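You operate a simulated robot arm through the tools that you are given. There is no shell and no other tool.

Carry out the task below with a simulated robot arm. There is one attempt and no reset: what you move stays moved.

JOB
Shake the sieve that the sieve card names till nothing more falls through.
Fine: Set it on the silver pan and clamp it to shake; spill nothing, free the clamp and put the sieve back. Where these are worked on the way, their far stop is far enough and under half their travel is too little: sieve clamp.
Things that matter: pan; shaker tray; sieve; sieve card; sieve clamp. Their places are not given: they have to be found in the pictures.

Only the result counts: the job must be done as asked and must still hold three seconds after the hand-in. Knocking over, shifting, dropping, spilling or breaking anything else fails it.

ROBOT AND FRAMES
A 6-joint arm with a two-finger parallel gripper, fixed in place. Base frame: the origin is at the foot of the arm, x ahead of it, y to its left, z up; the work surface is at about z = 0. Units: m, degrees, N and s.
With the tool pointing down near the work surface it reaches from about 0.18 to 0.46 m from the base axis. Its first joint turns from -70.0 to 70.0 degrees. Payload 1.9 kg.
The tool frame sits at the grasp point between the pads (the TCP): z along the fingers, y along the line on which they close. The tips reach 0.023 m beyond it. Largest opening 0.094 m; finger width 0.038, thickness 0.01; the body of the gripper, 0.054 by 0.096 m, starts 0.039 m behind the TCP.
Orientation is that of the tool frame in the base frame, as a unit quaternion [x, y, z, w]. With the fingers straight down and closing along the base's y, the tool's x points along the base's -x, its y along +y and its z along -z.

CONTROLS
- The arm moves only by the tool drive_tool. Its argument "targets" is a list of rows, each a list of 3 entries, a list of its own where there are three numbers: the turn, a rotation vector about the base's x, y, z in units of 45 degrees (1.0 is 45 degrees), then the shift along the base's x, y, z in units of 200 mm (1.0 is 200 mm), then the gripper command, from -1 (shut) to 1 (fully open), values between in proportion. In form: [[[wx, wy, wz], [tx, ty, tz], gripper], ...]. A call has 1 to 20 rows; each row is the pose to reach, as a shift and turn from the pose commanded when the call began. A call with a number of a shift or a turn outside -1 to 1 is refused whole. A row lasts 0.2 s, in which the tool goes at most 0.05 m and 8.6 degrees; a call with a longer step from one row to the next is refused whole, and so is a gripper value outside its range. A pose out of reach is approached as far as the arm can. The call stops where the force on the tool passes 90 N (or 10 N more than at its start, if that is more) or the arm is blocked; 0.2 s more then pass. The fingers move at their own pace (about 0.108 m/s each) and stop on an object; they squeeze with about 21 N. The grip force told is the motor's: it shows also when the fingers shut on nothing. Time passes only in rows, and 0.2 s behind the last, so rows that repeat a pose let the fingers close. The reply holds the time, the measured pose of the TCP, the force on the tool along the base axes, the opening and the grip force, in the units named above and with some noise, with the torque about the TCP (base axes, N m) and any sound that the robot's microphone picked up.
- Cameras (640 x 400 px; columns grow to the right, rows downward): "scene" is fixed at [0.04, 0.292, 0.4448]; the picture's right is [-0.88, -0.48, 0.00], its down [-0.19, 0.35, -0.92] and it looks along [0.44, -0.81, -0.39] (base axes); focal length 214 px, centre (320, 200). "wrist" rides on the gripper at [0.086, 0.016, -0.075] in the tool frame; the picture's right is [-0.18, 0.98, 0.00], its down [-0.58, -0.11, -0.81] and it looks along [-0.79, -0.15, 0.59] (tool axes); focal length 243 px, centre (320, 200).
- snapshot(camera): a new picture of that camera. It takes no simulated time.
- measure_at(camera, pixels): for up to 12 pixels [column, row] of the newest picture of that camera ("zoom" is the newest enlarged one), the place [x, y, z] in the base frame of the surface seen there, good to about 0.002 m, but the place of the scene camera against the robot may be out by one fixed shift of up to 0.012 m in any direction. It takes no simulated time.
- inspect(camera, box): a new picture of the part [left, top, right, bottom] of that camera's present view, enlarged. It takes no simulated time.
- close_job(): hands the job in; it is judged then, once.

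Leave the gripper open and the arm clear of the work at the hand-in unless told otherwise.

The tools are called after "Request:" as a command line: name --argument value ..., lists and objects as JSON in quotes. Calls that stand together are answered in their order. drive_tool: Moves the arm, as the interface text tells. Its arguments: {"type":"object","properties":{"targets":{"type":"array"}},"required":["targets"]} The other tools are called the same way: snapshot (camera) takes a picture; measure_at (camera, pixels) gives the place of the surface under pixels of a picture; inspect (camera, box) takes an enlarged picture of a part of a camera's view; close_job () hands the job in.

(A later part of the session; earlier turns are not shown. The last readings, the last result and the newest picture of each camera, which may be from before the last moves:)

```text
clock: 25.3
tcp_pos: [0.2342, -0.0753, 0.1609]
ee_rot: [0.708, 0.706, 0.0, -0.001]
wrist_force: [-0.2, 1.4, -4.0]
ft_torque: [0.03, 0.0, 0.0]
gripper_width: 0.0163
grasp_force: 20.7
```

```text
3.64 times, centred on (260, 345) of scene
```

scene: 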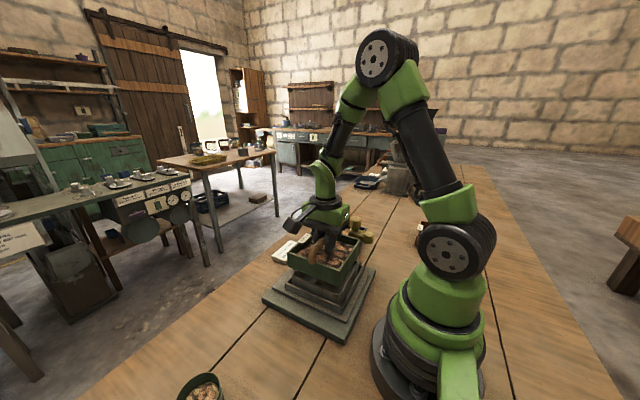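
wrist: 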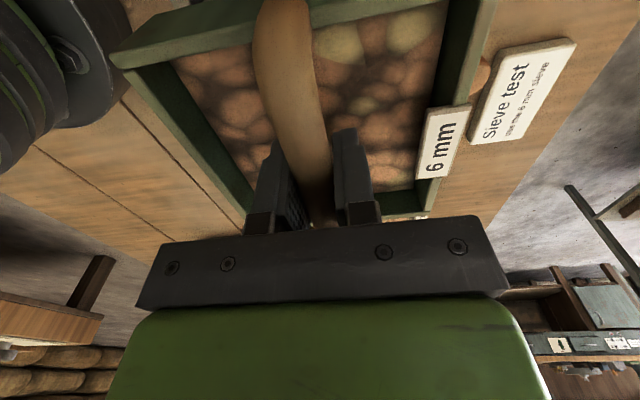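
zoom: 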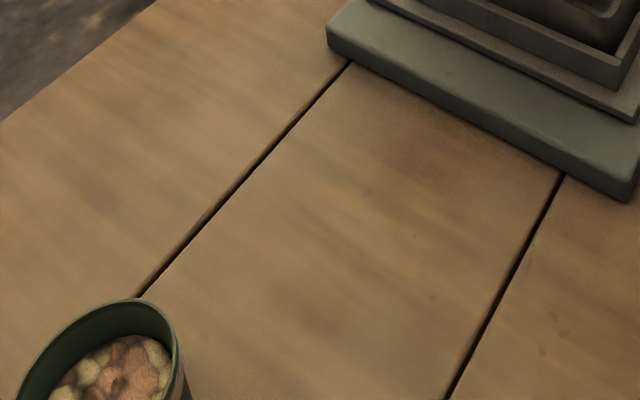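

The sieve is level and lined up, about 10 mm toward +y still. I shift the last 9.5 mm in y and lower slowly to about 4 mm above the rim.

Request:
drive_tool --targets '[[[0, 0, 0], [0.002, -0.015, 0], -1], [[0, 0, 0], [0.005, -0.035, 0], -1], [[0, 0, 0], [0.005, -0.047, 0], -1], [[0, 0, 0], [0.005, -0.047, -0.02], -1], [[0, 0, 0], [0.005, -0.047, -0.045], -1], [[0, 0, 0], [0.005, -0.047, -0.07], -1], [[0, 0, 0], [0.005, -0.047, -0.09], -1], [[0, 0, 0], [0.005, -0.047, -0.095], -1], [[0, 0, 0], [0.005, -0.047, -0.095], -1]]'

Request:
inspect --camera "scene" --box '[270, 215, 370, 325]'

Request:
measure_at --camera "zoom" --pixels '[[160, 190], [385, 290], [445, 150], [160, 230], [385, 330], [470, 180], [130, 230], [400, 370], [150, 150], [380, 230], [460, 100], [240, 130]]'

```text
clock: 27.3
tcp_pos: [0.2366, -0.0842, 0.143]
ee_rot: [0.708, 0.706, 0.0, -0.001]
wrist_force: [0.4, -0.3, -3.4]
ft_torque: [-0.02, 0.01, 0.0]
gripper_width: 0.0165
grasp_force: 20.7
```

```text
3.64 times, centred on (320, 270) of scene
```

zoom: 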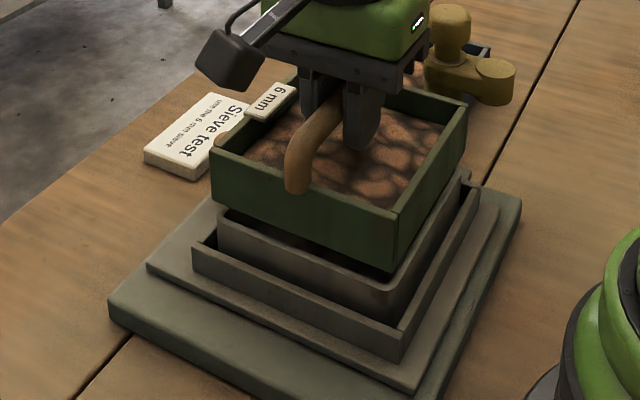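

```text
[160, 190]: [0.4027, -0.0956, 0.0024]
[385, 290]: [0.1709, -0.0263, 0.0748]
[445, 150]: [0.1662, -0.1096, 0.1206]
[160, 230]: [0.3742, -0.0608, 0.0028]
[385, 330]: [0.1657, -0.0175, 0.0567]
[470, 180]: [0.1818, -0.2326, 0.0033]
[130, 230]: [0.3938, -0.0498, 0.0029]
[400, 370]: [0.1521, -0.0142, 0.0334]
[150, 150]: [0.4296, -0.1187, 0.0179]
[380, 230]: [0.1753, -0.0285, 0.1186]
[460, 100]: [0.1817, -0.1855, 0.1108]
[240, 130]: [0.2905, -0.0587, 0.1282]
```

The sieve's corners overlap the pan rim evenly (front corner at (393,265), left corner at (212,200) versus the pan's rounded corners at (385,290) and (220,220)). I lower 1 mm a row until the force drops.

Request:
drive_tool --targets '[[[0, 0, 0], [-0.002, -0.002, -0.005], -1], [[0, 0, 0], [-0.004, -0.003, -0.01], -1], [[0, 0, 0], [-0.004, -0.003, -0.015], -1], [[0, 0, 0], [-0.004, -0.003, -0.02], -1], [[0, 0, 0], [-0.004, -0.003, -0.025], -1], [[0, 0, 0], [-0.004, -0.003, -0.025], -1]]'

Request:
inspect --camera "scene" --box '[270, 215, 370, 325]'

```text
clock: 28.7
tcp_pos: [0.2346, -0.0854, 0.1387]
ee_rot: [0.707, 0.707, 0.0, -0.001]
wrist_force: [0.3, -0.5, -3.3]
ft_torque: [0.09, 0.02, 0.03]
gripper_width: 0.0164
grasp_force: 20.9
```

```text
3.64 times, centred on (320, 270) of scene
```

zoom: 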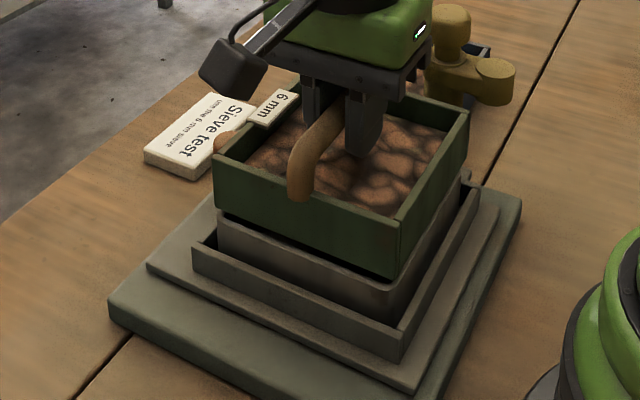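

Still carried (3.3 N). I lower further, 1 mm a row.

Request:
drive_tool --targets '[[[0, 0, 0], [0, 0, -0.005], -1], [[0, 0, 0], [0, 0, -0.01], -1], [[0, 0, 0], [0, 0, -0.01], -1]]'

```text
clock: 29.5
tcp_pos: [0.2342, -0.086, 0.136]
ee_rot: [0.707, 0.707, 0.0, -0.001]
wrist_force: [0.7, 0.0, -4.2]
ft_torque: [0.0, 0.04, 0.01]
gripper_width: 0.0161
grasp_force: 20.7
```

Request:
drive_tool --targets '[[[0, 0, 0], [0.003, 0.003, -0.005], -1], [[0, 0, 0], [0.003, 0.003, -0.01], -1], [[0, 0, 0], [0.003, 0.003, -0.01], -1]]'

Request:
inspect --camera "scene" --box '[270, 215, 370, 325]'

```text
clock: 30.3
tcp_pos: [0.2358, -0.0839, 0.1346]
ee_rot: [0.708, 0.707, 0.0, 0.0]
wrist_force: [-1.0, 0.5, -3.3]
ft_torque: [0.02, 0.03, 0.0]
gripper_width: 0.0165
grasp_force: 21.1
```

```text
3.64 times, centred on (320, 270) of scene
```

zoom: 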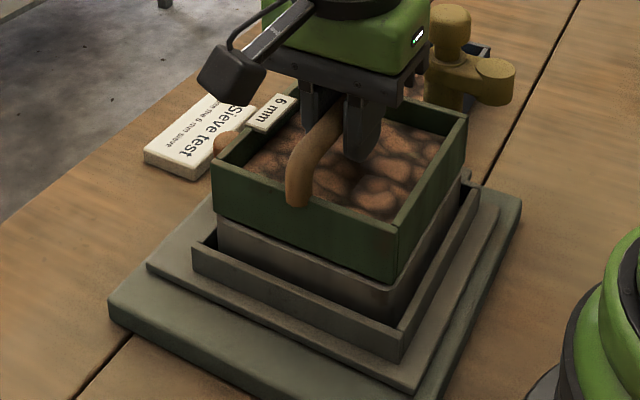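

Still 3.3 N carried; the gap to the rim is nearly gone in the picture. I lower on in 1 mm steps.

Request:
drive_tool --targets '[[[0, 0, 0], [0, 0, -0.005], -1], [[0, 0, 0], [0, 0, -0.005], -1]]'

Request:
drive_tool --targets '[[[0, 0, 0], [0, 0, -0.005], -1], [[0, 0, 0], [0, 0, -0.005], -1]]'

Request:
inspect --camera "scene" --box '[270, 215, 370, 325]'

```text
clock: 30.9
tcp_pos: [0.2355, -0.0838, 0.1329]
ee_rot: [0.708, 0.706, -0.001, -0.002]
wrist_force: [0.4, -0.8, -2.6]
ft_torque: [0.01, 0.0, 0.01]
gripper_width: 0.0162
grasp_force: 21.7
```

```text
clock: 31.5
tcp_pos: [0.235, -0.0843, 0.1319]
ee_rot: [0.707, 0.707, 0.0, -0.001]
wrist_force: [0.0, 0.1, -3.9]
ft_torque: [0.0, 0.05, -0.02]
gripper_width: 0.0164
grasp_force: 21.1
```

```text
3.64 times, centred on (320, 270) of scene
```

zoom: 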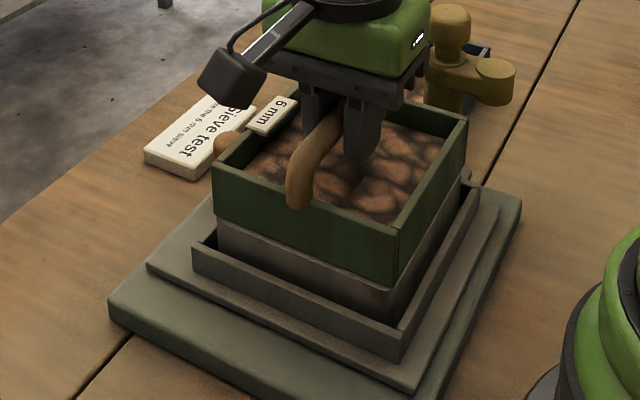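

The force still shows the full weight, so no firm contact yet. I check the sieve in the hand for slip with the wrist camera before lowering further.

Request:
snapshot --camera "wrist"

Request:
measure_at --camera "wrist" --pixels '[[122, 65], [180, 50], [425, 205], [455, 120], [470, 80], [400, 208], [440, 140], [300, 60]]'

Request:
measure_at --camera "zoom" --pixels '[[300, 230], [300, 245], [300, 255], [300, 262], [385, 295], [230, 225], [230, 235], [440, 220], [445, 205], [455, 190], [300, 215]]'

```text
taken
```

wrist: 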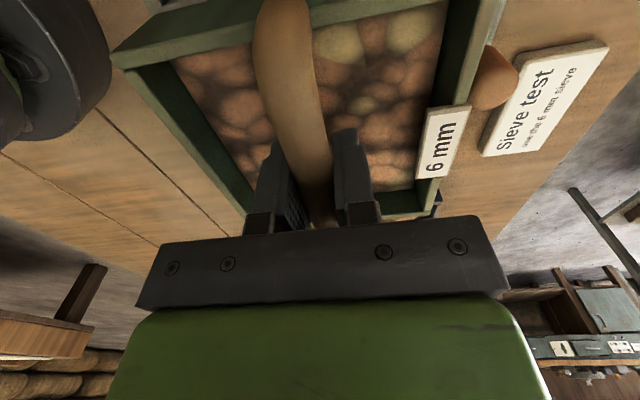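

```text
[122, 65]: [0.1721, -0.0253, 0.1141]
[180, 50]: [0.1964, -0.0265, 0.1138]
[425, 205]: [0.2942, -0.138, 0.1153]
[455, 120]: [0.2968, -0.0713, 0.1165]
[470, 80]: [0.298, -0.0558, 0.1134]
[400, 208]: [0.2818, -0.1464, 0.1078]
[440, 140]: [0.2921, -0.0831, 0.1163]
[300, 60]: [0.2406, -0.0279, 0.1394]
```

```text
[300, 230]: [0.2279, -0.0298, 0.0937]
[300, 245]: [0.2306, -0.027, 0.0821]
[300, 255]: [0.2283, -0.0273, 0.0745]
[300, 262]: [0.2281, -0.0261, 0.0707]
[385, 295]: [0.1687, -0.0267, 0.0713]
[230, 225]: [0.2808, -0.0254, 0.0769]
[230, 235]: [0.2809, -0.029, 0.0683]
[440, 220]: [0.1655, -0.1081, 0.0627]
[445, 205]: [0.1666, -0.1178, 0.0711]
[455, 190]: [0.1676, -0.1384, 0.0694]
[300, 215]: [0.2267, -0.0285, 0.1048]
```

No slip in the grip: the rim is still 18 mm below the TCP. So the sieve simply is not seated yet (it may nest onto the rim). I go on 1 mm at a time, watching the force.

Request:
drive_tool --targets '[[[0, 0, 0], [0, 0, -0.005], -1], [[0, 0, 0], [0, 0, -0.005], -1], [[0, 0, 0], [0, 0, -0.005], -1]]'

Request:
drive_tool --targets '[[[0, 0, 0], [0, 0, -0.005], -1], [[0, 0, 0], [0, 0, -0.005], -1], [[0, 0, 0], [0, 0, -0.005], -1]]'

```text
clock: 32.3
tcp_pos: [0.2354, -0.0852, 0.1307]
ee_rot: [0.707, 0.707, 0.0, 0.0]
wrist_force: [0.3, 0.3, 16.1]
ft_torque: [0.0, -0.04, 0.04]
gripper_width: 0.0164
grasp_force: 21.0
```

```text
clock: 33.1
tcp_pos: [0.2357, -0.0856, 0.1308]
ee_rot: [0.708, 0.706, 0.0, -0.001]
wrist_force: [-0.7, -0.6, 18.5]
ft_torque: [-0.01, 0.0, 0.0]
gripper_width: 0.0167
grasp_force: 20.5
```

Contact: +16 to +18 N, z no longer drops. The sieve is seated. I relieve the press by 1.2 mm up, then open the fingers to 40 mm.

Request:
drive_tool --targets '[[[0, 0, 0], [0, 0, 0.006], -1], [[0, 0, 0], [0, 0, 0.006], -1]]'

Request:
drive_tool --targets '[[[0, 0, 0], [0, 0, 0.0], -0.6], [[0, 0, 0], [0, 0, 0.0], -0.3], [[0, 0, 0], [0, 0, 0.0], -0.15], [[0, 0, 0], [0, 0, 0.0], -0.15]]'

Request:
inspect --camera "scene" --box '[270, 215, 370, 325]'

```text
clock: 33.7
tcp_pos: [0.2347, -0.0843, 0.132]
ee_rot: [0.708, 0.706, -0.001, -0.001]
wrist_force: [-0.7, 0.0, -4.2]
ft_torque: [0.01, 0.02, 0.0]
gripper_width: 0.0163
grasp_force: 20.5
```

```text
clock: 34.7
tcp_pos: [0.2359, -0.0843, 0.1313]
ee_rot: [0.708, 0.707, 0.0, -0.002]
wrist_force: [1.3, -0.9, -0.3]
ft_torque: [0.01, -0.04, 0.0]
gripper_width: 0.04
grasp_force: 0.1
```

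```text
3.64 times, centred on (320, 270) of scene
```

zoom: 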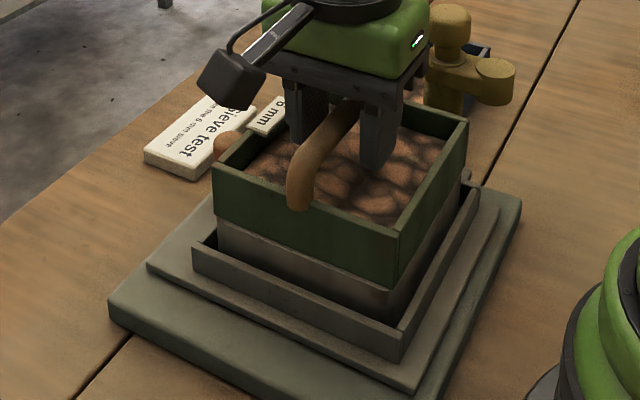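

The sieve sits on the pan. I raise the hand straight up to z≈0.25, then look at the sieve and clamp from there.

Request:
drive_tool --targets '[[[0, 0, 0], [0, 0, 0.08], -0.15], [[0, 0, 0], [0, 0, 0.2], -0.15], [[0, 0, 0], [0, 0.1, 0.4], -0.15], [[0, 0, 0], [0, 0.3, 0.6], -0.15], [[0, 0, 0], [0, 0.5, 0.7], -0.15], [[0, 0, 0], [0, 0.65, 0.7], -0.15], [[0, 0, 0], [0, 0.65, 0.7], -0.15]]'

Request:
snapshot --camera "wrist"

Request:
inspect --camera "scene" --box '[270, 215, 390, 335]'

```text
refused: row 4 steps farther than a row can; nothing moved
```

```text
taken
```

wrist: 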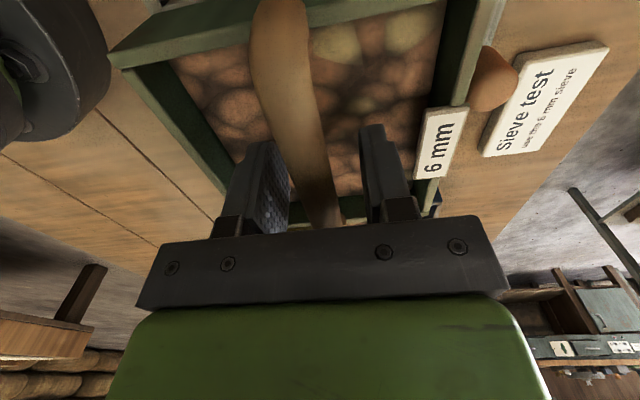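

```text
3.33 times, centred on (330, 275) of scene
```

zoom: 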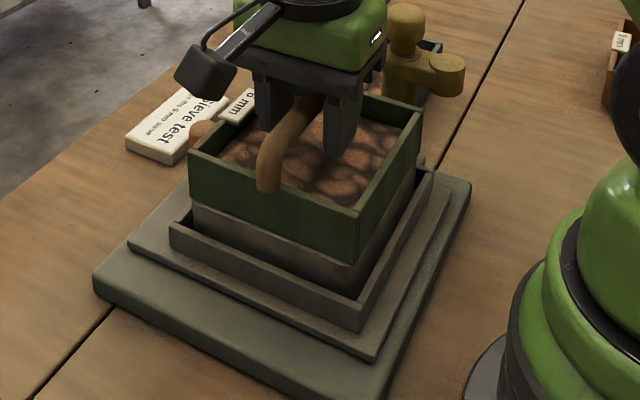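

One step was too long and nothing moved. I send the same path with smaller steps.

Request:
drive_tool --targets '[[[0, 0, 0], [0, 0, 0.06], -0.15], [[0, 0, 0], [0, 0, 0.2], -0.15], [[0, 0, 0], [0, 0.05, 0.38], -0.15], [[0, 0, 0], [0, 0.15, 0.55], -0.15], [[0, 0, 0], [0, 0.3, 0.68], -0.15], [[0, 0, 0], [0, 0.48, 0.7], -0.15], [[0, 0, 0], [0, 0.65, 0.7], -0.15], [[0, 0, 0], [0, 0.65, 0.7], -0.15]]'

Request:
snapshot --camera "wrist"

Request:
inspect --camera "scene" --box '[270, 215, 390, 335]'

```text
clock: 36.5
tcp_pos: [0.2365, 0.0454, 0.2715]
ee_rot: [0.708, 0.706, 0.0, -0.002]
wrist_force: [0.2, 0.4, -0.4]
ft_torque: [-0.01, 0.05, 0.0]
gripper_width: 0.04
grasp_force: 0.0
```

```text
taken
```

wrist: 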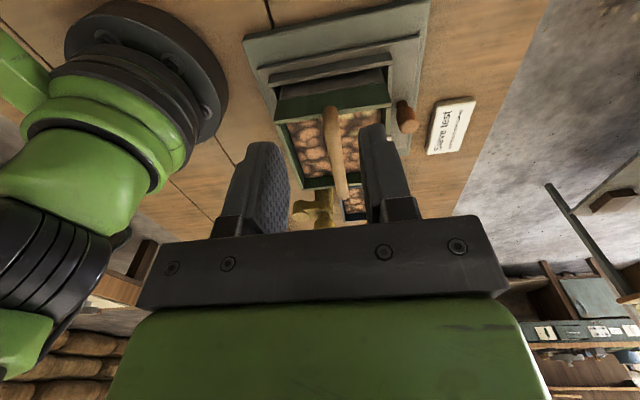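

```text
3.33 times, centred on (330, 275) of scene
```

zoom: 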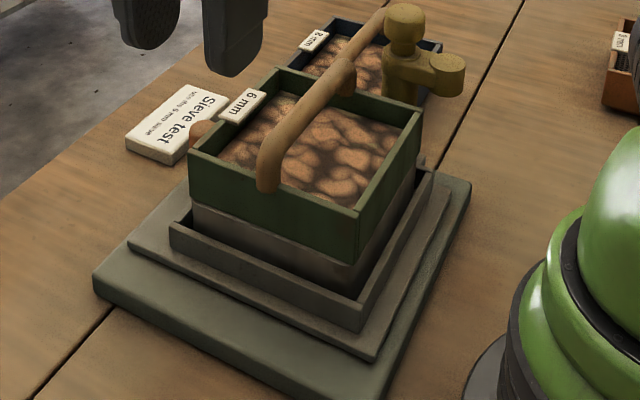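

The sieve sits squarely on the pan. I enlarge the wrist view of sieve and clamp and measure both.

Request:
inspect --camera "wrist" --box '[240, 60, 440, 240]'

Request:
measure_at --camera "wrist" --pixels '[[278, 122], [390, 104], [303, 186], [332, 120], [345, 195], [405, 115], [320, 215], [300, 205], [310, 192], [322, 190], [410, 126], [298, 214]]'

Request:
inspect --camera "scene" --box '[320, 205, 400, 265]'

Request:
measure_at --camera "zoom" --pixels '[[265, 70], [270, 130], [270, 190], [370, 160], [370, 190], [370, 215], [320, 190], [320, 210], [240, 160], [300, 160], [395, 175], [350, 215]]'

```text
2.22 times, centred on (340, 150) of wrist
```

zoom: 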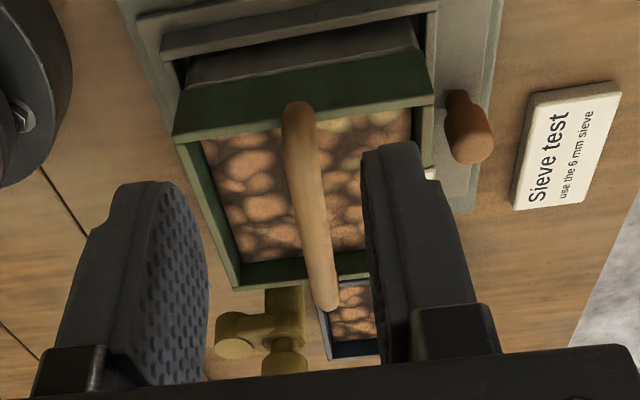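

```text
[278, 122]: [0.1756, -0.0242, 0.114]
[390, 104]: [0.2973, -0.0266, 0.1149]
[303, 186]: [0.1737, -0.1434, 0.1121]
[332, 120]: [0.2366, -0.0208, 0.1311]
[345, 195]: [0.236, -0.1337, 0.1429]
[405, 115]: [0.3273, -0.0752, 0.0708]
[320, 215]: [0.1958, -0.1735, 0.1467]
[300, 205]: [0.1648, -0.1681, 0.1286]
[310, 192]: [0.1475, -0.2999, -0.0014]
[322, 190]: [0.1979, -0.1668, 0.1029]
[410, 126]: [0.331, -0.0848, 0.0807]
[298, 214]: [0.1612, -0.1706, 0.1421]
```

```text
6.67 times, centred on (360, 235) of scene
```

zoom: 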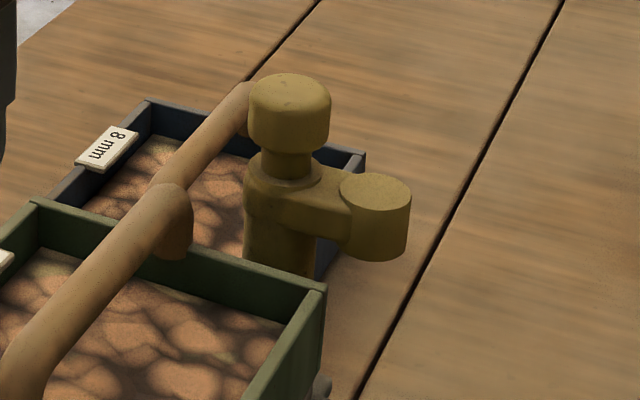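

```text
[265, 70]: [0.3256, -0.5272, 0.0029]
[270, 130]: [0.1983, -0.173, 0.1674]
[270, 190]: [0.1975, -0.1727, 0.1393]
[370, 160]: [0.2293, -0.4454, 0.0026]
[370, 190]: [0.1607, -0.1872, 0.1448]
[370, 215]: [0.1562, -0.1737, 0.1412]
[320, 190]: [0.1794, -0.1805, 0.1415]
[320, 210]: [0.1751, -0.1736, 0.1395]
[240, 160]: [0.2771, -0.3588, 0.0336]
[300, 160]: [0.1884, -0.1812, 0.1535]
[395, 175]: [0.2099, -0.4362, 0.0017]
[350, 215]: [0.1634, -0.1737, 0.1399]
```

The clamp's arm points to -x with a round pad; the rim of the sieve is at z≈0.114. I measure the pad's top and bottom edges in this enlarged picture.

Request:
measure_at --camera "zoom" --pixels '[[375, 205], [375, 230], [375, 255], [350, 250], [400, 240], [375, 185], [345, 185], [408, 190], [290, 90], [290, 110], [330, 235], [290, 165]]'

```text
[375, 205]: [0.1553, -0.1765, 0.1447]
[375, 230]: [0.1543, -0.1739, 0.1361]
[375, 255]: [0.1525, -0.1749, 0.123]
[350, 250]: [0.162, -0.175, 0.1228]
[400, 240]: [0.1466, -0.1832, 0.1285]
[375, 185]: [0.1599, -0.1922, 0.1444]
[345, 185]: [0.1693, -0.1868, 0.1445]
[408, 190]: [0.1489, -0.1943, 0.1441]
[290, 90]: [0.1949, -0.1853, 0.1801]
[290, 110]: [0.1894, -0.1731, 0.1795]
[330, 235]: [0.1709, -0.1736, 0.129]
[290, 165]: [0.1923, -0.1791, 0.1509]
```

Pad: z 0.121–0.145, arm along -x, about 0.04 m from the post at about (0.201,-0.18), whose cap top is at z≈0.18. Because the tray itself can slide, I will turn the clamp by a pure twist about its post: fingers straddling the cap and arm (closing along y, yaw 0), then turn clockwise 90° or so. First I turn the hand back to yaw 0 at height.

Request:
drive_tool --targets '[[[0, 0, 0.167], [0, -0.1, 0.1], -0.15], [[0, 0, 0.333], [0, -0.2, 0.15], -0.15], [[0, 0, 0.5], [0, -0.3, 0.15], -0.15], [[0, 0, 0.667], [0, -0.4, 0.15], -0.15], [[0, 0, 0.833], [0, -0.5, 0.15], -0.15], [[0, 0, 1.0], [0, -0.6, 0.15], -0.15]]'

Request:
drive_tool --targets '[[[0, 0, 0.167], [0, -0.1, 0.0], 0.0], [[0, 0, 0.333], [0, -0.1, 0.0], 0.0], [[0, 0, 0.5], [0, -0.1, 0.0], 0.0], [[0, 0, 0.667], [0, -0.1, 0.0], 0.0], [[0, 0, 0.833], [0, -0.1, 0.0], 0.0], [[0, 0, 1.0], [0, -0.1, 0.0], 0.0]]'

Request:
snapshot --camera "wrist"

Request:
snapshot --camera "scene"

```text
clock: 37.9
tcp_pos: [0.2369, -0.0759, 0.3004]
ee_rot: [0.382, 0.924, -0.001, -0.001]
wrist_force: [0.2, -0.2, -0.5]
ft_torque: [0.03, 0.0, 0.01]
gripper_width: 0.0401
grasp_force: 0.1
```

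```text
clock: 39.3
tcp_pos: [0.2354, -0.0943, 0.3005]
ee_rot: [-0.001, 1.0, -0.001, -0.001]
wrist_force: [0.4, 0.4, 0.8]
ft_torque: [0.02, 0.0, -0.01]
gripper_width: 0.0473
grasp_force: 0.1
```

```text
taken
```

wrist: 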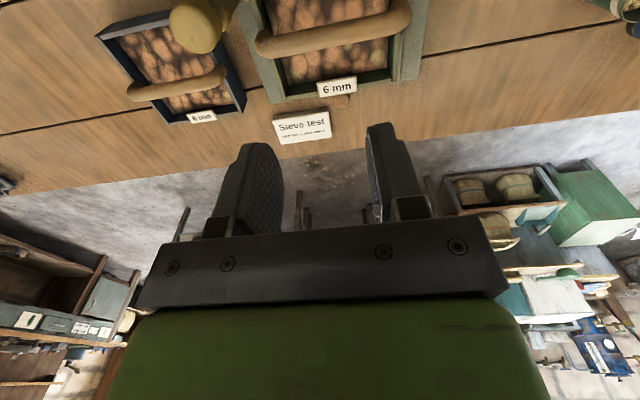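

```text
taken
```

scene: 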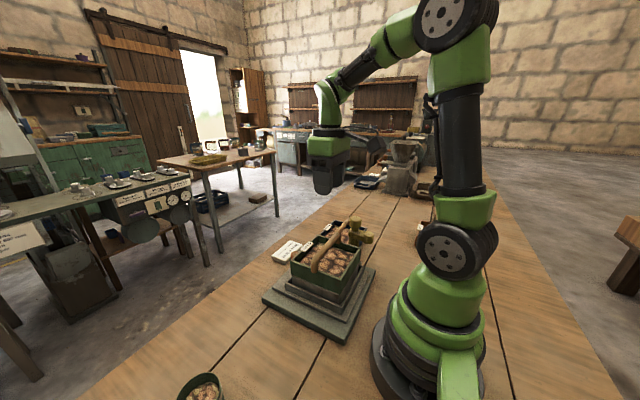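

At yaw 0 now. I measure the clamp cap visible at about (200,20), and enlarge that corner.

Request:
inspect --camera "wrist" --box '[150, 0, 270, 75]'

Request:
measure_at --camera "wrist" --pixels '[[195, 25], [185, 30], [205, 35], [175, 25], [215, 40], [195, 45], [225, 10], [200, 8]]'

```text
5.33 times, centred on (210, 38) of wrist
```

zoom: 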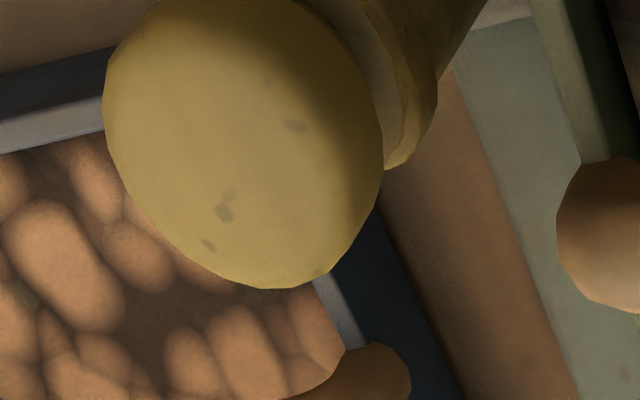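

```text
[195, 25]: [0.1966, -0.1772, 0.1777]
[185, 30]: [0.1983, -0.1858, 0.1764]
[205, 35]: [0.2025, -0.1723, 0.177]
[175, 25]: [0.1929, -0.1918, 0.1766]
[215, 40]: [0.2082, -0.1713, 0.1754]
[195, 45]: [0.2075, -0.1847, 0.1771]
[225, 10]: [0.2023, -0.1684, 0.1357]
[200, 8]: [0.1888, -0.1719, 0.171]
```

I measure the cap's outline in the enlarged picture to find its centre.

Request:
measure_at --camera "zoom" --pixels '[[112, 110], [372, 150], [265, 278], [180, 15], [330, 60], [150, 200], [340, 240], [240, 140], [250, 10]]'

```text
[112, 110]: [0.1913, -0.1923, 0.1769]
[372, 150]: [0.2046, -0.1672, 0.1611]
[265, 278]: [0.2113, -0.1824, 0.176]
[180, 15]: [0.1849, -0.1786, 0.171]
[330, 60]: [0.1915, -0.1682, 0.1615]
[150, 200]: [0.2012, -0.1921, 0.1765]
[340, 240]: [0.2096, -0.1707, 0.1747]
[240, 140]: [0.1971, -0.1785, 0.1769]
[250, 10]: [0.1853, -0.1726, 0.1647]
```

The cap's centre is about (0.198,-0.1795), radius 13.7 mm, top z≈0.177. I move above it (z≈0.22) with the fingers 47 mm apart, closing along y.

Request:
drive_tool --targets '[[[0, 0, 0], [-0.05, -0.15, 0], 0.0], [[0, 0, 0], [-0.1, -0.3, 0], 0.0], [[0, 0, 0], [-0.187, -0.426, -0.1], 0.0], [[0, 0, 0], [-0.187, -0.426, -0.25], 0.0], [[0, 0, 0], [-0.187, -0.426, -0.38], 0.0], [[0, 0, 0], [-0.187, -0.426, -0.38], 0.0]]'

Request:
snapshot --camera "wrist"

Request:
snapshot --camera "scene"

Request:
inspect --camera "scene" --box '[310, 165, 410, 265]'

```text
clock: 40.7
tcp_pos: [0.1976, -0.1796, 0.2254]
ee_rot: [0.001, 1.0, -0.001, -0.001]
wrist_force: [0.1, -0.8, -0.7]
ft_torque: [0.01, 0.05, -0.02]
gripper_width: 0.0467
grasp_force: 0.1
```

```text
taken
```

wrist: 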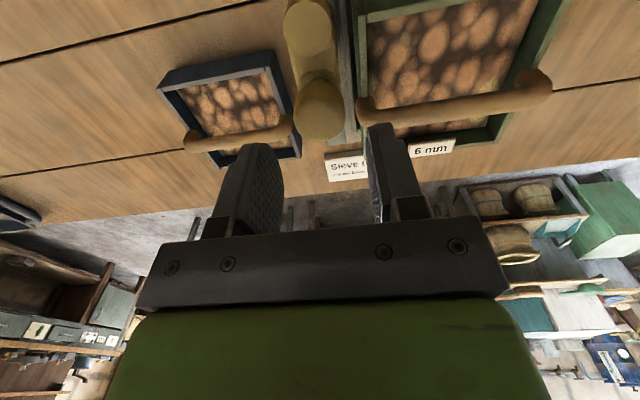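

```text
taken
```

scene: 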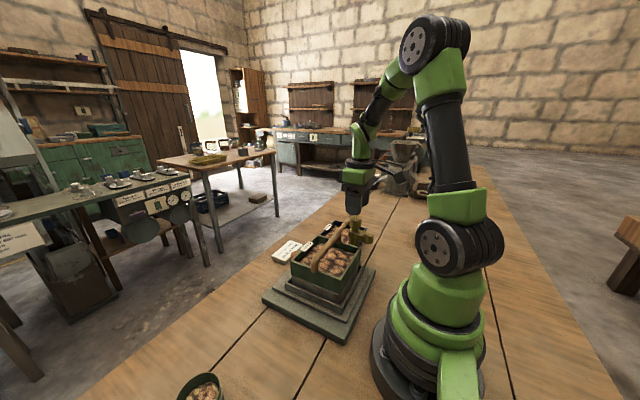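

```text
4.00 times, centred on (360, 215) of scene
```

zoom: 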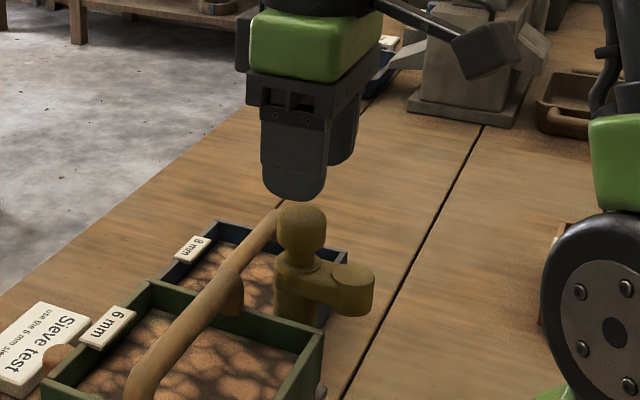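

The wrist camera now sees the clamp from above: pad at about (310,25), cap at about (320,100). I measure them for arm direction and positions.

Request:
inspect --camera "wrist" --box '[260, 0, 380, 150]'

Request:
measure_at --camera "wrist" --pixels '[[308, 25], [286, 25], [332, 25], [309, 50], [315, 65], [300, 68], [332, 68], [320, 100], [296, 105], [343, 105], [322, 138], [308, 5]]'

```text
2.67 times, centred on (320, 75) of wrist
```

zoom: 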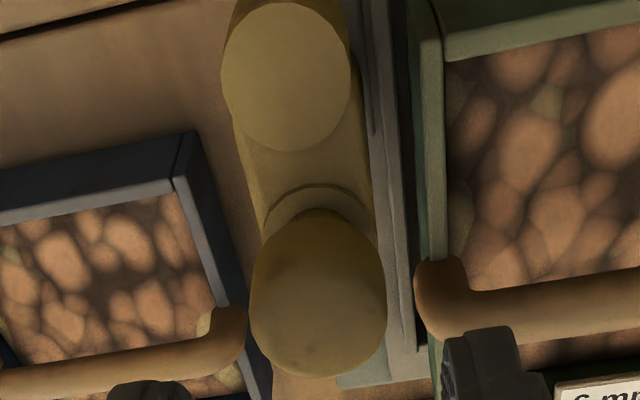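

```text
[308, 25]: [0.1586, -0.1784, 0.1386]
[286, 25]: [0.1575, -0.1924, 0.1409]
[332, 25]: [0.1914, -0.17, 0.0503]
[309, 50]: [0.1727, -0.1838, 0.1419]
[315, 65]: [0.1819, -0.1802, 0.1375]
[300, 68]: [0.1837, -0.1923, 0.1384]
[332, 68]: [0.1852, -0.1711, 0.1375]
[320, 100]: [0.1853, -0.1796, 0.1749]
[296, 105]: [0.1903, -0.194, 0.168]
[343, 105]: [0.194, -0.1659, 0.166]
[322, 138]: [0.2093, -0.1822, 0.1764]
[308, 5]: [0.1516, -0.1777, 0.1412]
```

The arm is about 23 mm wide, top z≈0.138, centred at y≈-0.180, so the fingers will straddle both arm and cap with small play. I go down to TCP z≈0.150 (tips at 0.127, still above the sieve rim at 0.114).

Request:
drive_tool --targets '[[[0, 0, 0], [0, -0.003, -0.1], 0.0], [[0, 0, 0], [0, -0.003, -0.2], 0.0], [[0, 0, 0], [0, -0.003, -0.3], 0.0], [[0, 0, 0], [0, -0.003, -0.377], 0.0], [[0, 0, 0], [0, -0.003, -0.377], 0.0]]'

Request:
snapshot --camera "wrist"

Request:
inspect --camera "scene" --box '[310, 165, 410, 265]'

```text
clock: 41.9
tcp_pos: [0.1965, -0.1791, 0.1487]
ee_rot: [0.001, 1.0, -0.001, -0.001]
wrist_force: [-0.7, -0.4, -0.9]
ft_torque: [-0.04, 0.02, 0.01]
gripper_width: 0.047
grasp_force: 0.1
```

```text
taken
```

wrist: 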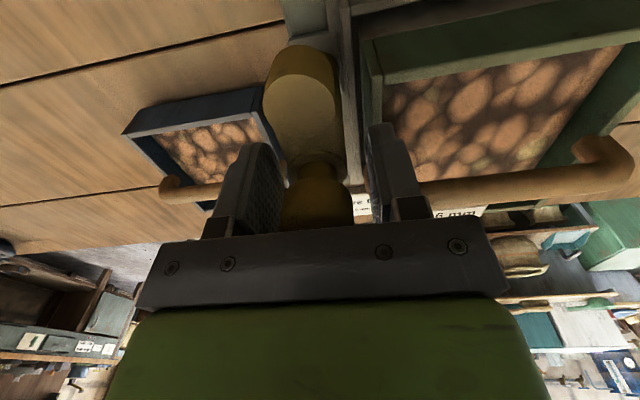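

```text
4.00 times, centred on (360, 215) of scene
```

zoom: 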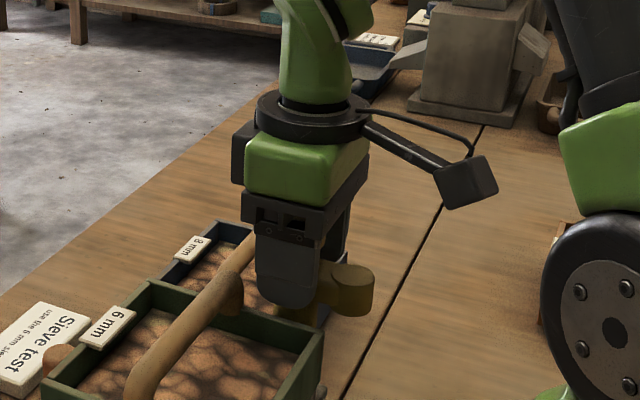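

The fingers straddle cap and arm. I close gently and read the width.

Request:
drive_tool --targets '[[[0, 0, 0], [0.005, 0, 0], -0.2], [[0, 0, 0], [0.005, 0, 0], -0.4], [[0, 0, 0], [0.005, 0, 0], -1], [[0, 0, 0], [0.005, 0, 0], -1], [[0, 0, 0], [0.005, 0, 0], -1]]'

Request:
snapshot --camera "wrist"

```text
clock: 43.1
tcp_pos: [0.1984, -0.1794, 0.15]
ee_rot: [0.0, 1.0, -0.001, -0.001]
wrist_force: [-5.1, -0.2, 1.6]
ft_torque: [0.41, -0.21, -0.01]
gripper_width: 0.0318
grasp_force: 44.9
```

```text
taken
```

wrist: 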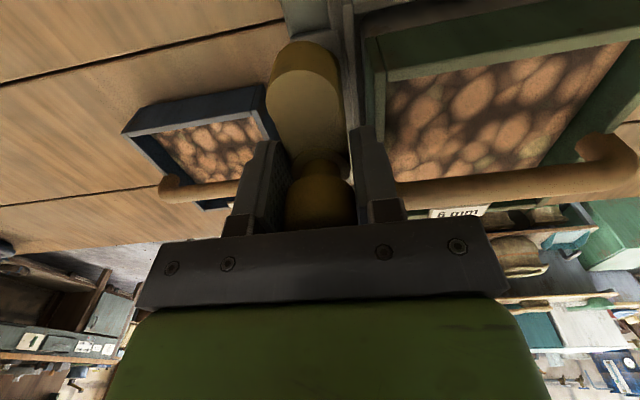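

The fingers hold something 32 mm wide (the collar). I twist a first 22 degrees clockwise, slowly, and look whether the arm turns along.

Request:
drive_tool --targets '[[[0, 0, -0.1], [0, 0, 0], -1], [[0, 0, -0.2], [0, 0, 0], -1], [[0, 0, -0.3], [0, 0, 0], -1], [[0, 0, -0.4], [0, 0, 0], -1], [[0, 0, -0.5], [0, 0, 0], -1], [[0, 0, -0.5], [0, 0, 0], -1]]'

Request:
snapshot --camera "wrist"

Request:
inspect --camera "scene" --box '[310, 165, 410, 265]'

```text
clock: 44.5
tcp_pos: [0.1992, -0.1807, 0.1498]
ee_rot: [0.196, 0.981, 0.0, -0.002]
wrist_force: [-29.1, -0.3, 8.8]
ft_torque: [0.27, -0.91, 0.0]
gripper_width: 0.0317
grasp_force: 45.5
```

```text
taken
```

wrist: 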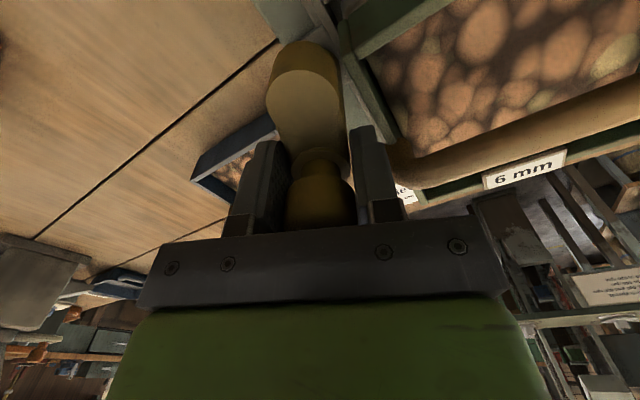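

```text
4.00 times, centred on (360, 215) of scene
```

zoom: 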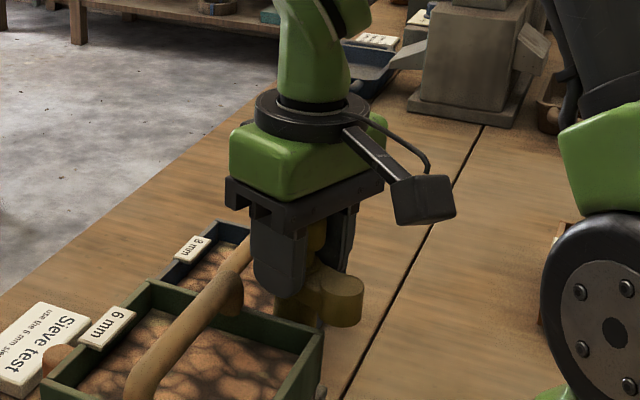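

The arm turns with the hand (pad stays at the same pixel). There is a -29 N side force along x, so my centre is a bit too far in +x. I continue the twist and shift 1.5 mm toward -x.

Request:
drive_tool --targets '[[[0, 0, 0], [-0.008, 0, 0], -1], [[0, 0, -0.1], [-0.008, 0, 0], -1], [[0, 0, -0.2], [-0.008, 0, 0], -1], [[0, 0, -0.3], [-0.008, 0, 0], -1], [[0, 0, -0.4], [-0.008, 0, 0], -1], [[0, 0, -0.5], [-0.008, 0, 0], -1], [[0, 0, -0.5], [-0.008, 0, 0], -1]]'

Request:
snapshot --camera "wrist"

Request:
inspect --camera "scene" --box '[270, 185, 390, 305]'

```text
clock: 46.1
tcp_pos: [0.1978, -0.1811, 0.1501]
ee_rot: [0.384, 0.923, -0.001, 0.001]
wrist_force: [33.7, 1.0, -14.3]
ft_torque: [-0.06, 0.01, 0.06]
gripper_width: 0.0318
grasp_force: 44.9
```

```text
taken
```

wrist: 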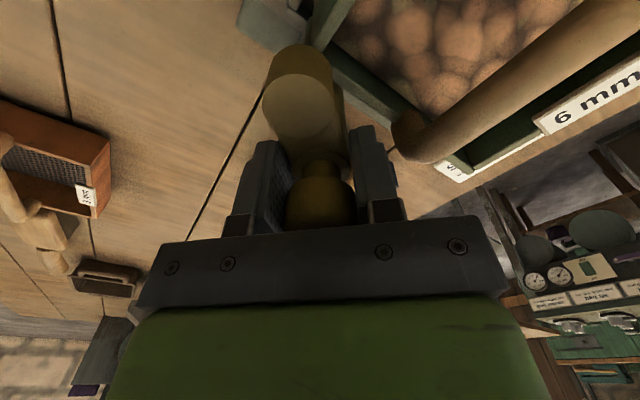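

```text
3.33 times, centred on (330, 245) of scene
```

zoom: 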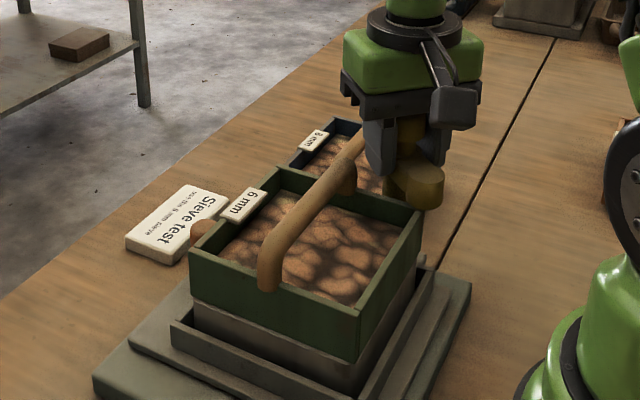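

Half way: the arm points diagonally and is at 45 degrees. The side force is now +34 N, so I shift 0.8 mm back to +x and continue the twist in smaller pieces.

Request:
drive_tool --targets '[[[0, 0, 0], [0.004, 0, 0], -1], [[0, 0, -0.08], [0.004, 0, 0], -1], [[0, 0, -0.16], [0.004, 0, 0], -1], [[0, 0, -0.24], [0.004, 0, 0], -1], [[0, 0, -0.32], [0.004, 0, 0], -1], [[0, 0, -0.32], [0.004, 0, 0], -1]]'

Request:
snapshot --camera "wrist"

Request:
inspect --camera "scene" --box '[270, 185, 390, 305]'

```text
clock: 47.5
tcp_pos: [0.1985, -0.1796, 0.15]
ee_rot: [0.496, 0.868, 0.0, -0.002]
wrist_force: [14.9, -1.7, 1.7]
ft_torque: [0.63, 0.15, 0.02]
gripper_width: 0.0319
grasp_force: 44.8
```

```text
taken
```

wrist: 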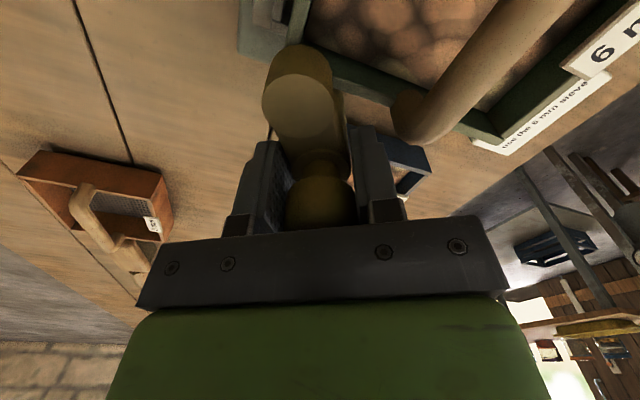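

```text
3.33 times, centred on (330, 245) of scene
```

zoom: 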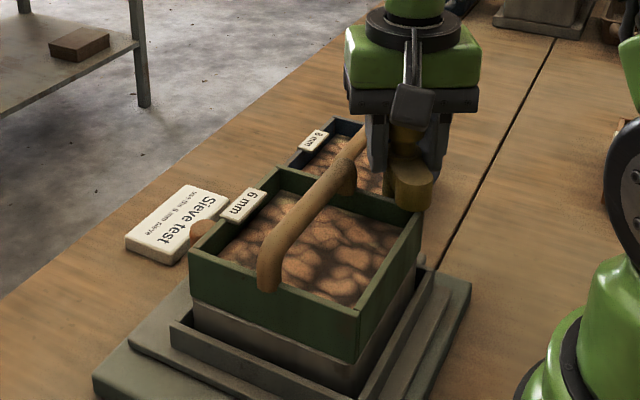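

Still turning freely, pad now at 60 degrees and coming up to the sieve's corner. I continue in small steps.

Request:
drive_tool --targets '[[[0, 0, -0.08], [0, 0, 0], -1], [[0, 0, -0.16], [0, 0, 0], -1], [[0, 0, -0.24], [0, 0, 0], -1], [[0, 0, -0.32], [0, 0, 0], -1], [[0, 0, -0.32], [0, 0, 0], -1]]'

Request:
snapshot --camera "wrist"

Request:
inspect --camera "scene" --box '[270, 185, 390, 305]'

```text
clock: 48.7
tcp_pos: [0.2001, -0.1821, 0.1501]
ee_rot: [0.6, 0.8, 0.001, 0.0]
wrist_force: [30.9, 0.9, -8.2]
ft_torque: [1.26, 0.4, 0.09]
gripper_width: 0.0317
grasp_force: 45.1
```

```text
taken
```

wrist: 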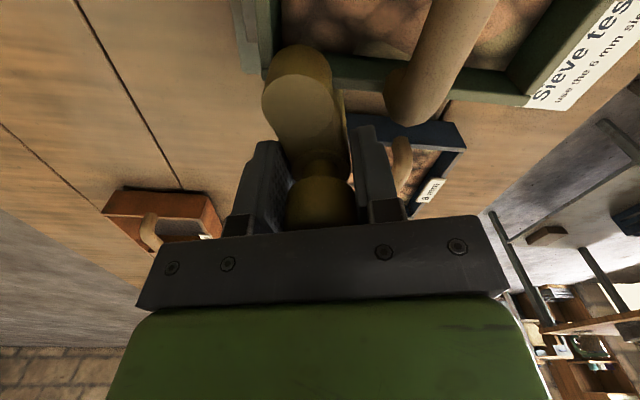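

```text
3.33 times, centred on (330, 245) of scene
```

zoom: 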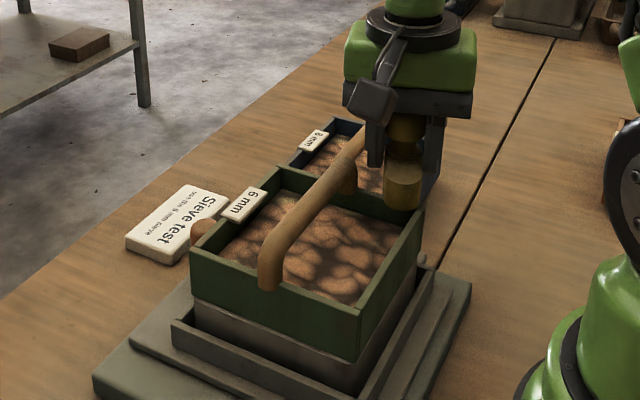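

Pad at 74 degrees, over the rim corner. I ease 0.6 mm in +x and twist on.

Request:
drive_tool --targets '[[[0, 0, 0], [0.003, 0, 0], -1], [[0, 0, -0.08], [0.003, 0, 0], -1], [[0, 0, -0.16], [0.004, 0, 0], -1], [[0, 0, -0.24], [0.004, 0, 0], -1], [[0, 0, -0.24], [0.004, 0, 0], -1]]'

Request:
snapshot --camera "wrist"

Request:
inspect --camera "scene" --box '[270, 185, 390, 305]'

```text
clock: 49.9
tcp_pos: [0.1997, -0.1821, 0.1498]
ee_rot: [0.673, 0.74, 0.0, -0.001]
wrist_force: [19.9, -0.5, -3.4]
ft_torque: [-1.11, -0.23, 0.03]
gripper_width: 0.0319
grasp_force: 44.9
```

```text
taken
```

wrist: 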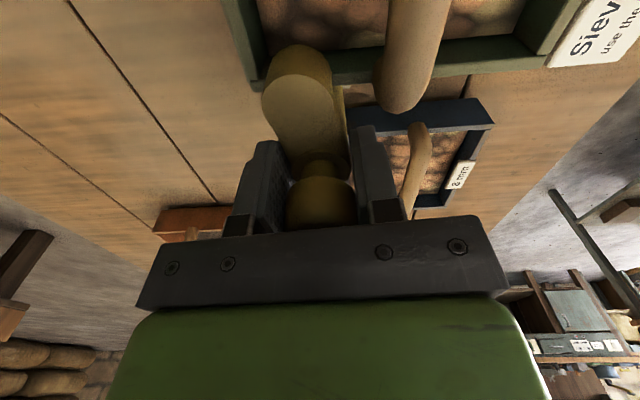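

```text
3.33 times, centred on (330, 245) of scene
```

zoom: 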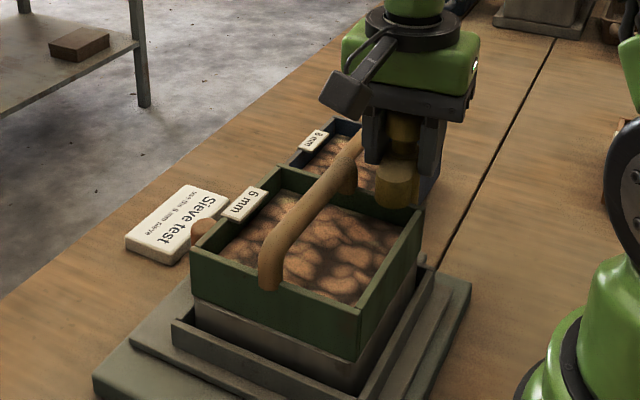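

At about 85 degrees. I continue to find the far stop, watching the torque.

Request:
drive_tool --targets '[[[0, 0, -0.06], [0, 0, 0], -1], [[0, 0, -0.12], [0, 0, 0], -1], [[0, 0, -0.12], [0, 0, 0], -1]]'

Request:
drive_tool --targets '[[[0, 0, -0.06], [0, 0, 0], -1], [[0, 0, -0.12], [0, 0, 0], -1], [[0, 0, -0.18], [0, 0, 0], -1], [[0, 0, -0.18], [0, 0, 0], -1]]'

Request:
snapshot --camera "wrist"

Request:
inspect --camera "scene" --box '[270, 185, 390, 305]'

```text
clock: 50.7
tcp_pos: [0.1994, -0.1806, 0.1498]
ee_rot: [0.708, 0.706, 0.001, 0.0]
wrist_force: [27.5, 1.7, 21.7]
ft_torque: [0.68, 0.72, 0.05]
gripper_width: 0.032
grasp_force: 44.8
```

```text
clock: 51.7
tcp_pos: [0.199, -0.1815, 0.1506]
ee_rot: [0.755, 0.656, 0.0, -0.001]
wrist_force: [24.8, 0.0, 14.4]
ft_torque: [-0.89, 1.0, 1.24]
gripper_width: 0.0328
grasp_force: 45.0
```

```text
taken
```

wrist: 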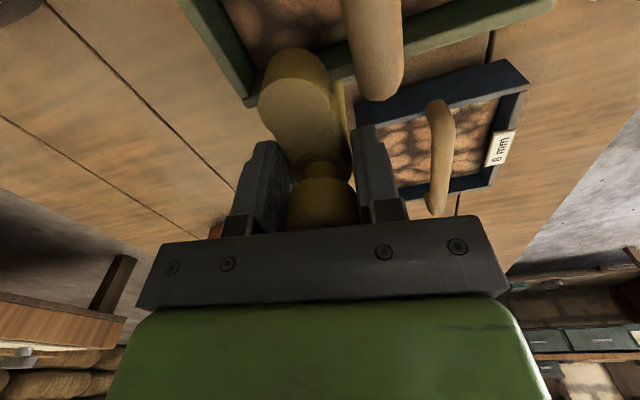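

```text
3.33 times, centred on (330, 245) of scene
```

zoom: 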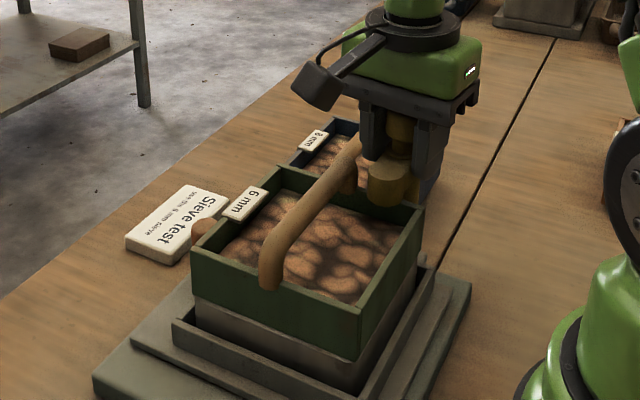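

The torque about z rose to 1.24 N m and the arm lags the hand at about 97 degrees: the far stop is reached, with the pad over the sieve rim. I turn back 3 degrees to relax, open to 45 mm and raise the hand.

Request:
drive_tool --targets '[[[0, 0, 0.06], [0.004, 0, 0], -1], [[0, 0, 0.06], [0.004, 0, 0], -0.2], [[0, 0, 0.06], [0.004, 0, 0], -0.1], [[0, 0, 0.06], [0.004, 0, 0], -0.05], [[0, 0, 0.06], [0.004, 0, 0], -0.05]]'

Request:
drive_tool --targets '[[[0, 0, 0], [0, 0, 0.1], -0.05], [[0, 0, 0], [0, 0, 0.25], -0.05], [[0, 0, 0], [0, 0, 0.45], -0.05], [[0, 0, 0], [0, 0.15, 0.6], -0.05], [[0, 0, 0], [0, 0.35, 0.65], -0.05], [[0, 0, 0], [0, 0.55, 0.65], -0.05], [[0, 0, 0], [0, 0.75, 0.65], -0.05], [[0, 0, 0], [0, 0.95, 0.65], -0.05], [[0, 0, 0], [0, 0.95, 0.65], -0.05]]'

Request:
snapshot --camera "wrist"

Request:
inspect --camera "scene" --box '[260, 205, 390, 335]'

```text
clock: 52.9
tcp_pos: [0.2006, -0.1813, 0.149]
ee_rot: [0.74, 0.672, -0.001, -0.001]
wrist_force: [-0.3, -0.3, -0.1]
ft_torque: [-0.01, 0.0, -0.01]
gripper_width: 0.0447
grasp_force: 0.0
```

```text
clock: 54.9
tcp_pos: [0.2011, 0.0088, 0.2795]
ee_rot: [0.74, 0.672, 0.0, -0.002]
wrist_force: [0.0, -1.3, -0.5]
ft_torque: [-0.04, -0.02, -0.02]
gripper_width: 0.0448
grasp_force: 0.0
```

```text
taken
```

wrist: 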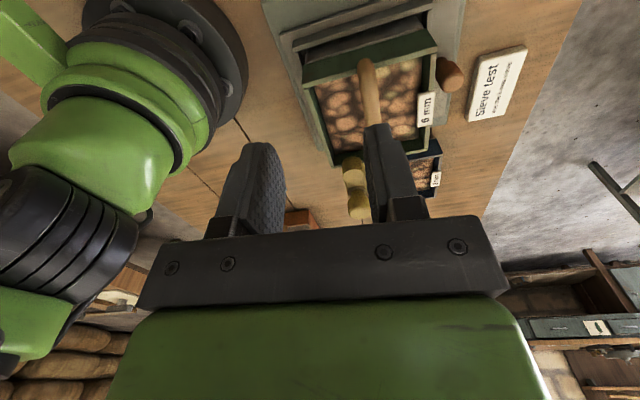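

```text
3.08 times, centred on (325, 270) of scene
```

zoom: 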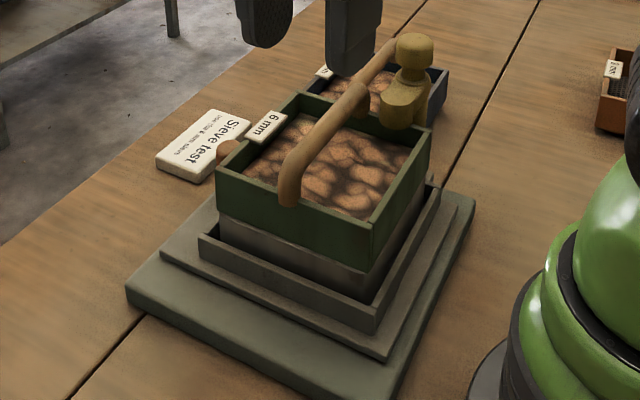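

The clamp arm points over the sieve rim and stays there. Next is the tray's knob at about (0.325,-0.083). To drive it along y without touching the sieve, I want the fingers closing along y with the camera on the far side, yaw -180. I move out to x≈0.30 at height and turn there.

Request:
drive_tool --targets '[[[0, 0, -0.157], [0.1, 0, 0.02], -0.05], [[0, 0, -0.313], [0.2, 0, 0.05], -0.05], [[0, 0, -0.47], [0.3, 0, 0.05], -0.05], [[0, 0, -0.627], [0.4, 0, 0.05], -0.05], [[0, 0, -0.783], [0.5, 0, 0.05], -0.05], [[0, 0, -0.94], [0.55, 0, 0.05], -0.05]]'

Request:
drive_tool --targets '[[[0, 0, -0.157], [0, 0, 0], -0.05], [[0, 0, -0.313], [0, 0, 0], -0.05], [[0, 0, -0.47], [0, 0, 0], -0.05], [[0, 0, -0.627], [0, 0, 0], -0.05], [[0, 0, -0.783], [0, 0, 0], -0.05], [[0, 0, -0.938], [0, 0, 0], -0.05]]'

Request:
snapshot --camera "wrist"

Request:
snapshot --camera "scene"

```text
clock: 56.3
tcp_pos: [0.3106, 0.0095, 0.2904]
ee_rot: [0.933, 0.359, 0.001, -0.001]
wrist_force: [-0.9, 0.5, 0.1]
ft_torque: [0.0, -0.01, 0.0]
gripper_width: 0.0446
grasp_force: 0.0
```

```text
clock: 57.7
tcp_pos: [0.3105, 0.0087, 0.2906]
ee_rot: [1.0, -0.002, 0.001, -0.001]
wrist_force: [0.2, -0.5, 0.0]
ft_torque: [-0.01, -0.01, -0.01]
gripper_width: 0.0446
grasp_force: 0.1
```

```text
taken
```

wrist: 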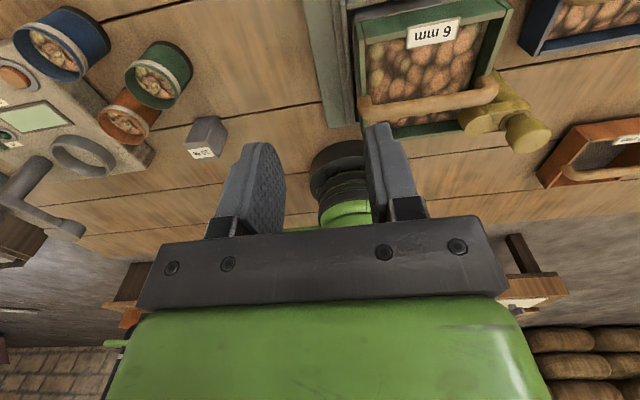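

```text
taken
```

scene: 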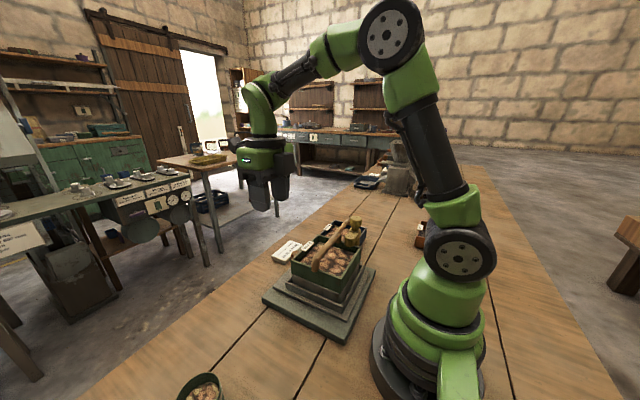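

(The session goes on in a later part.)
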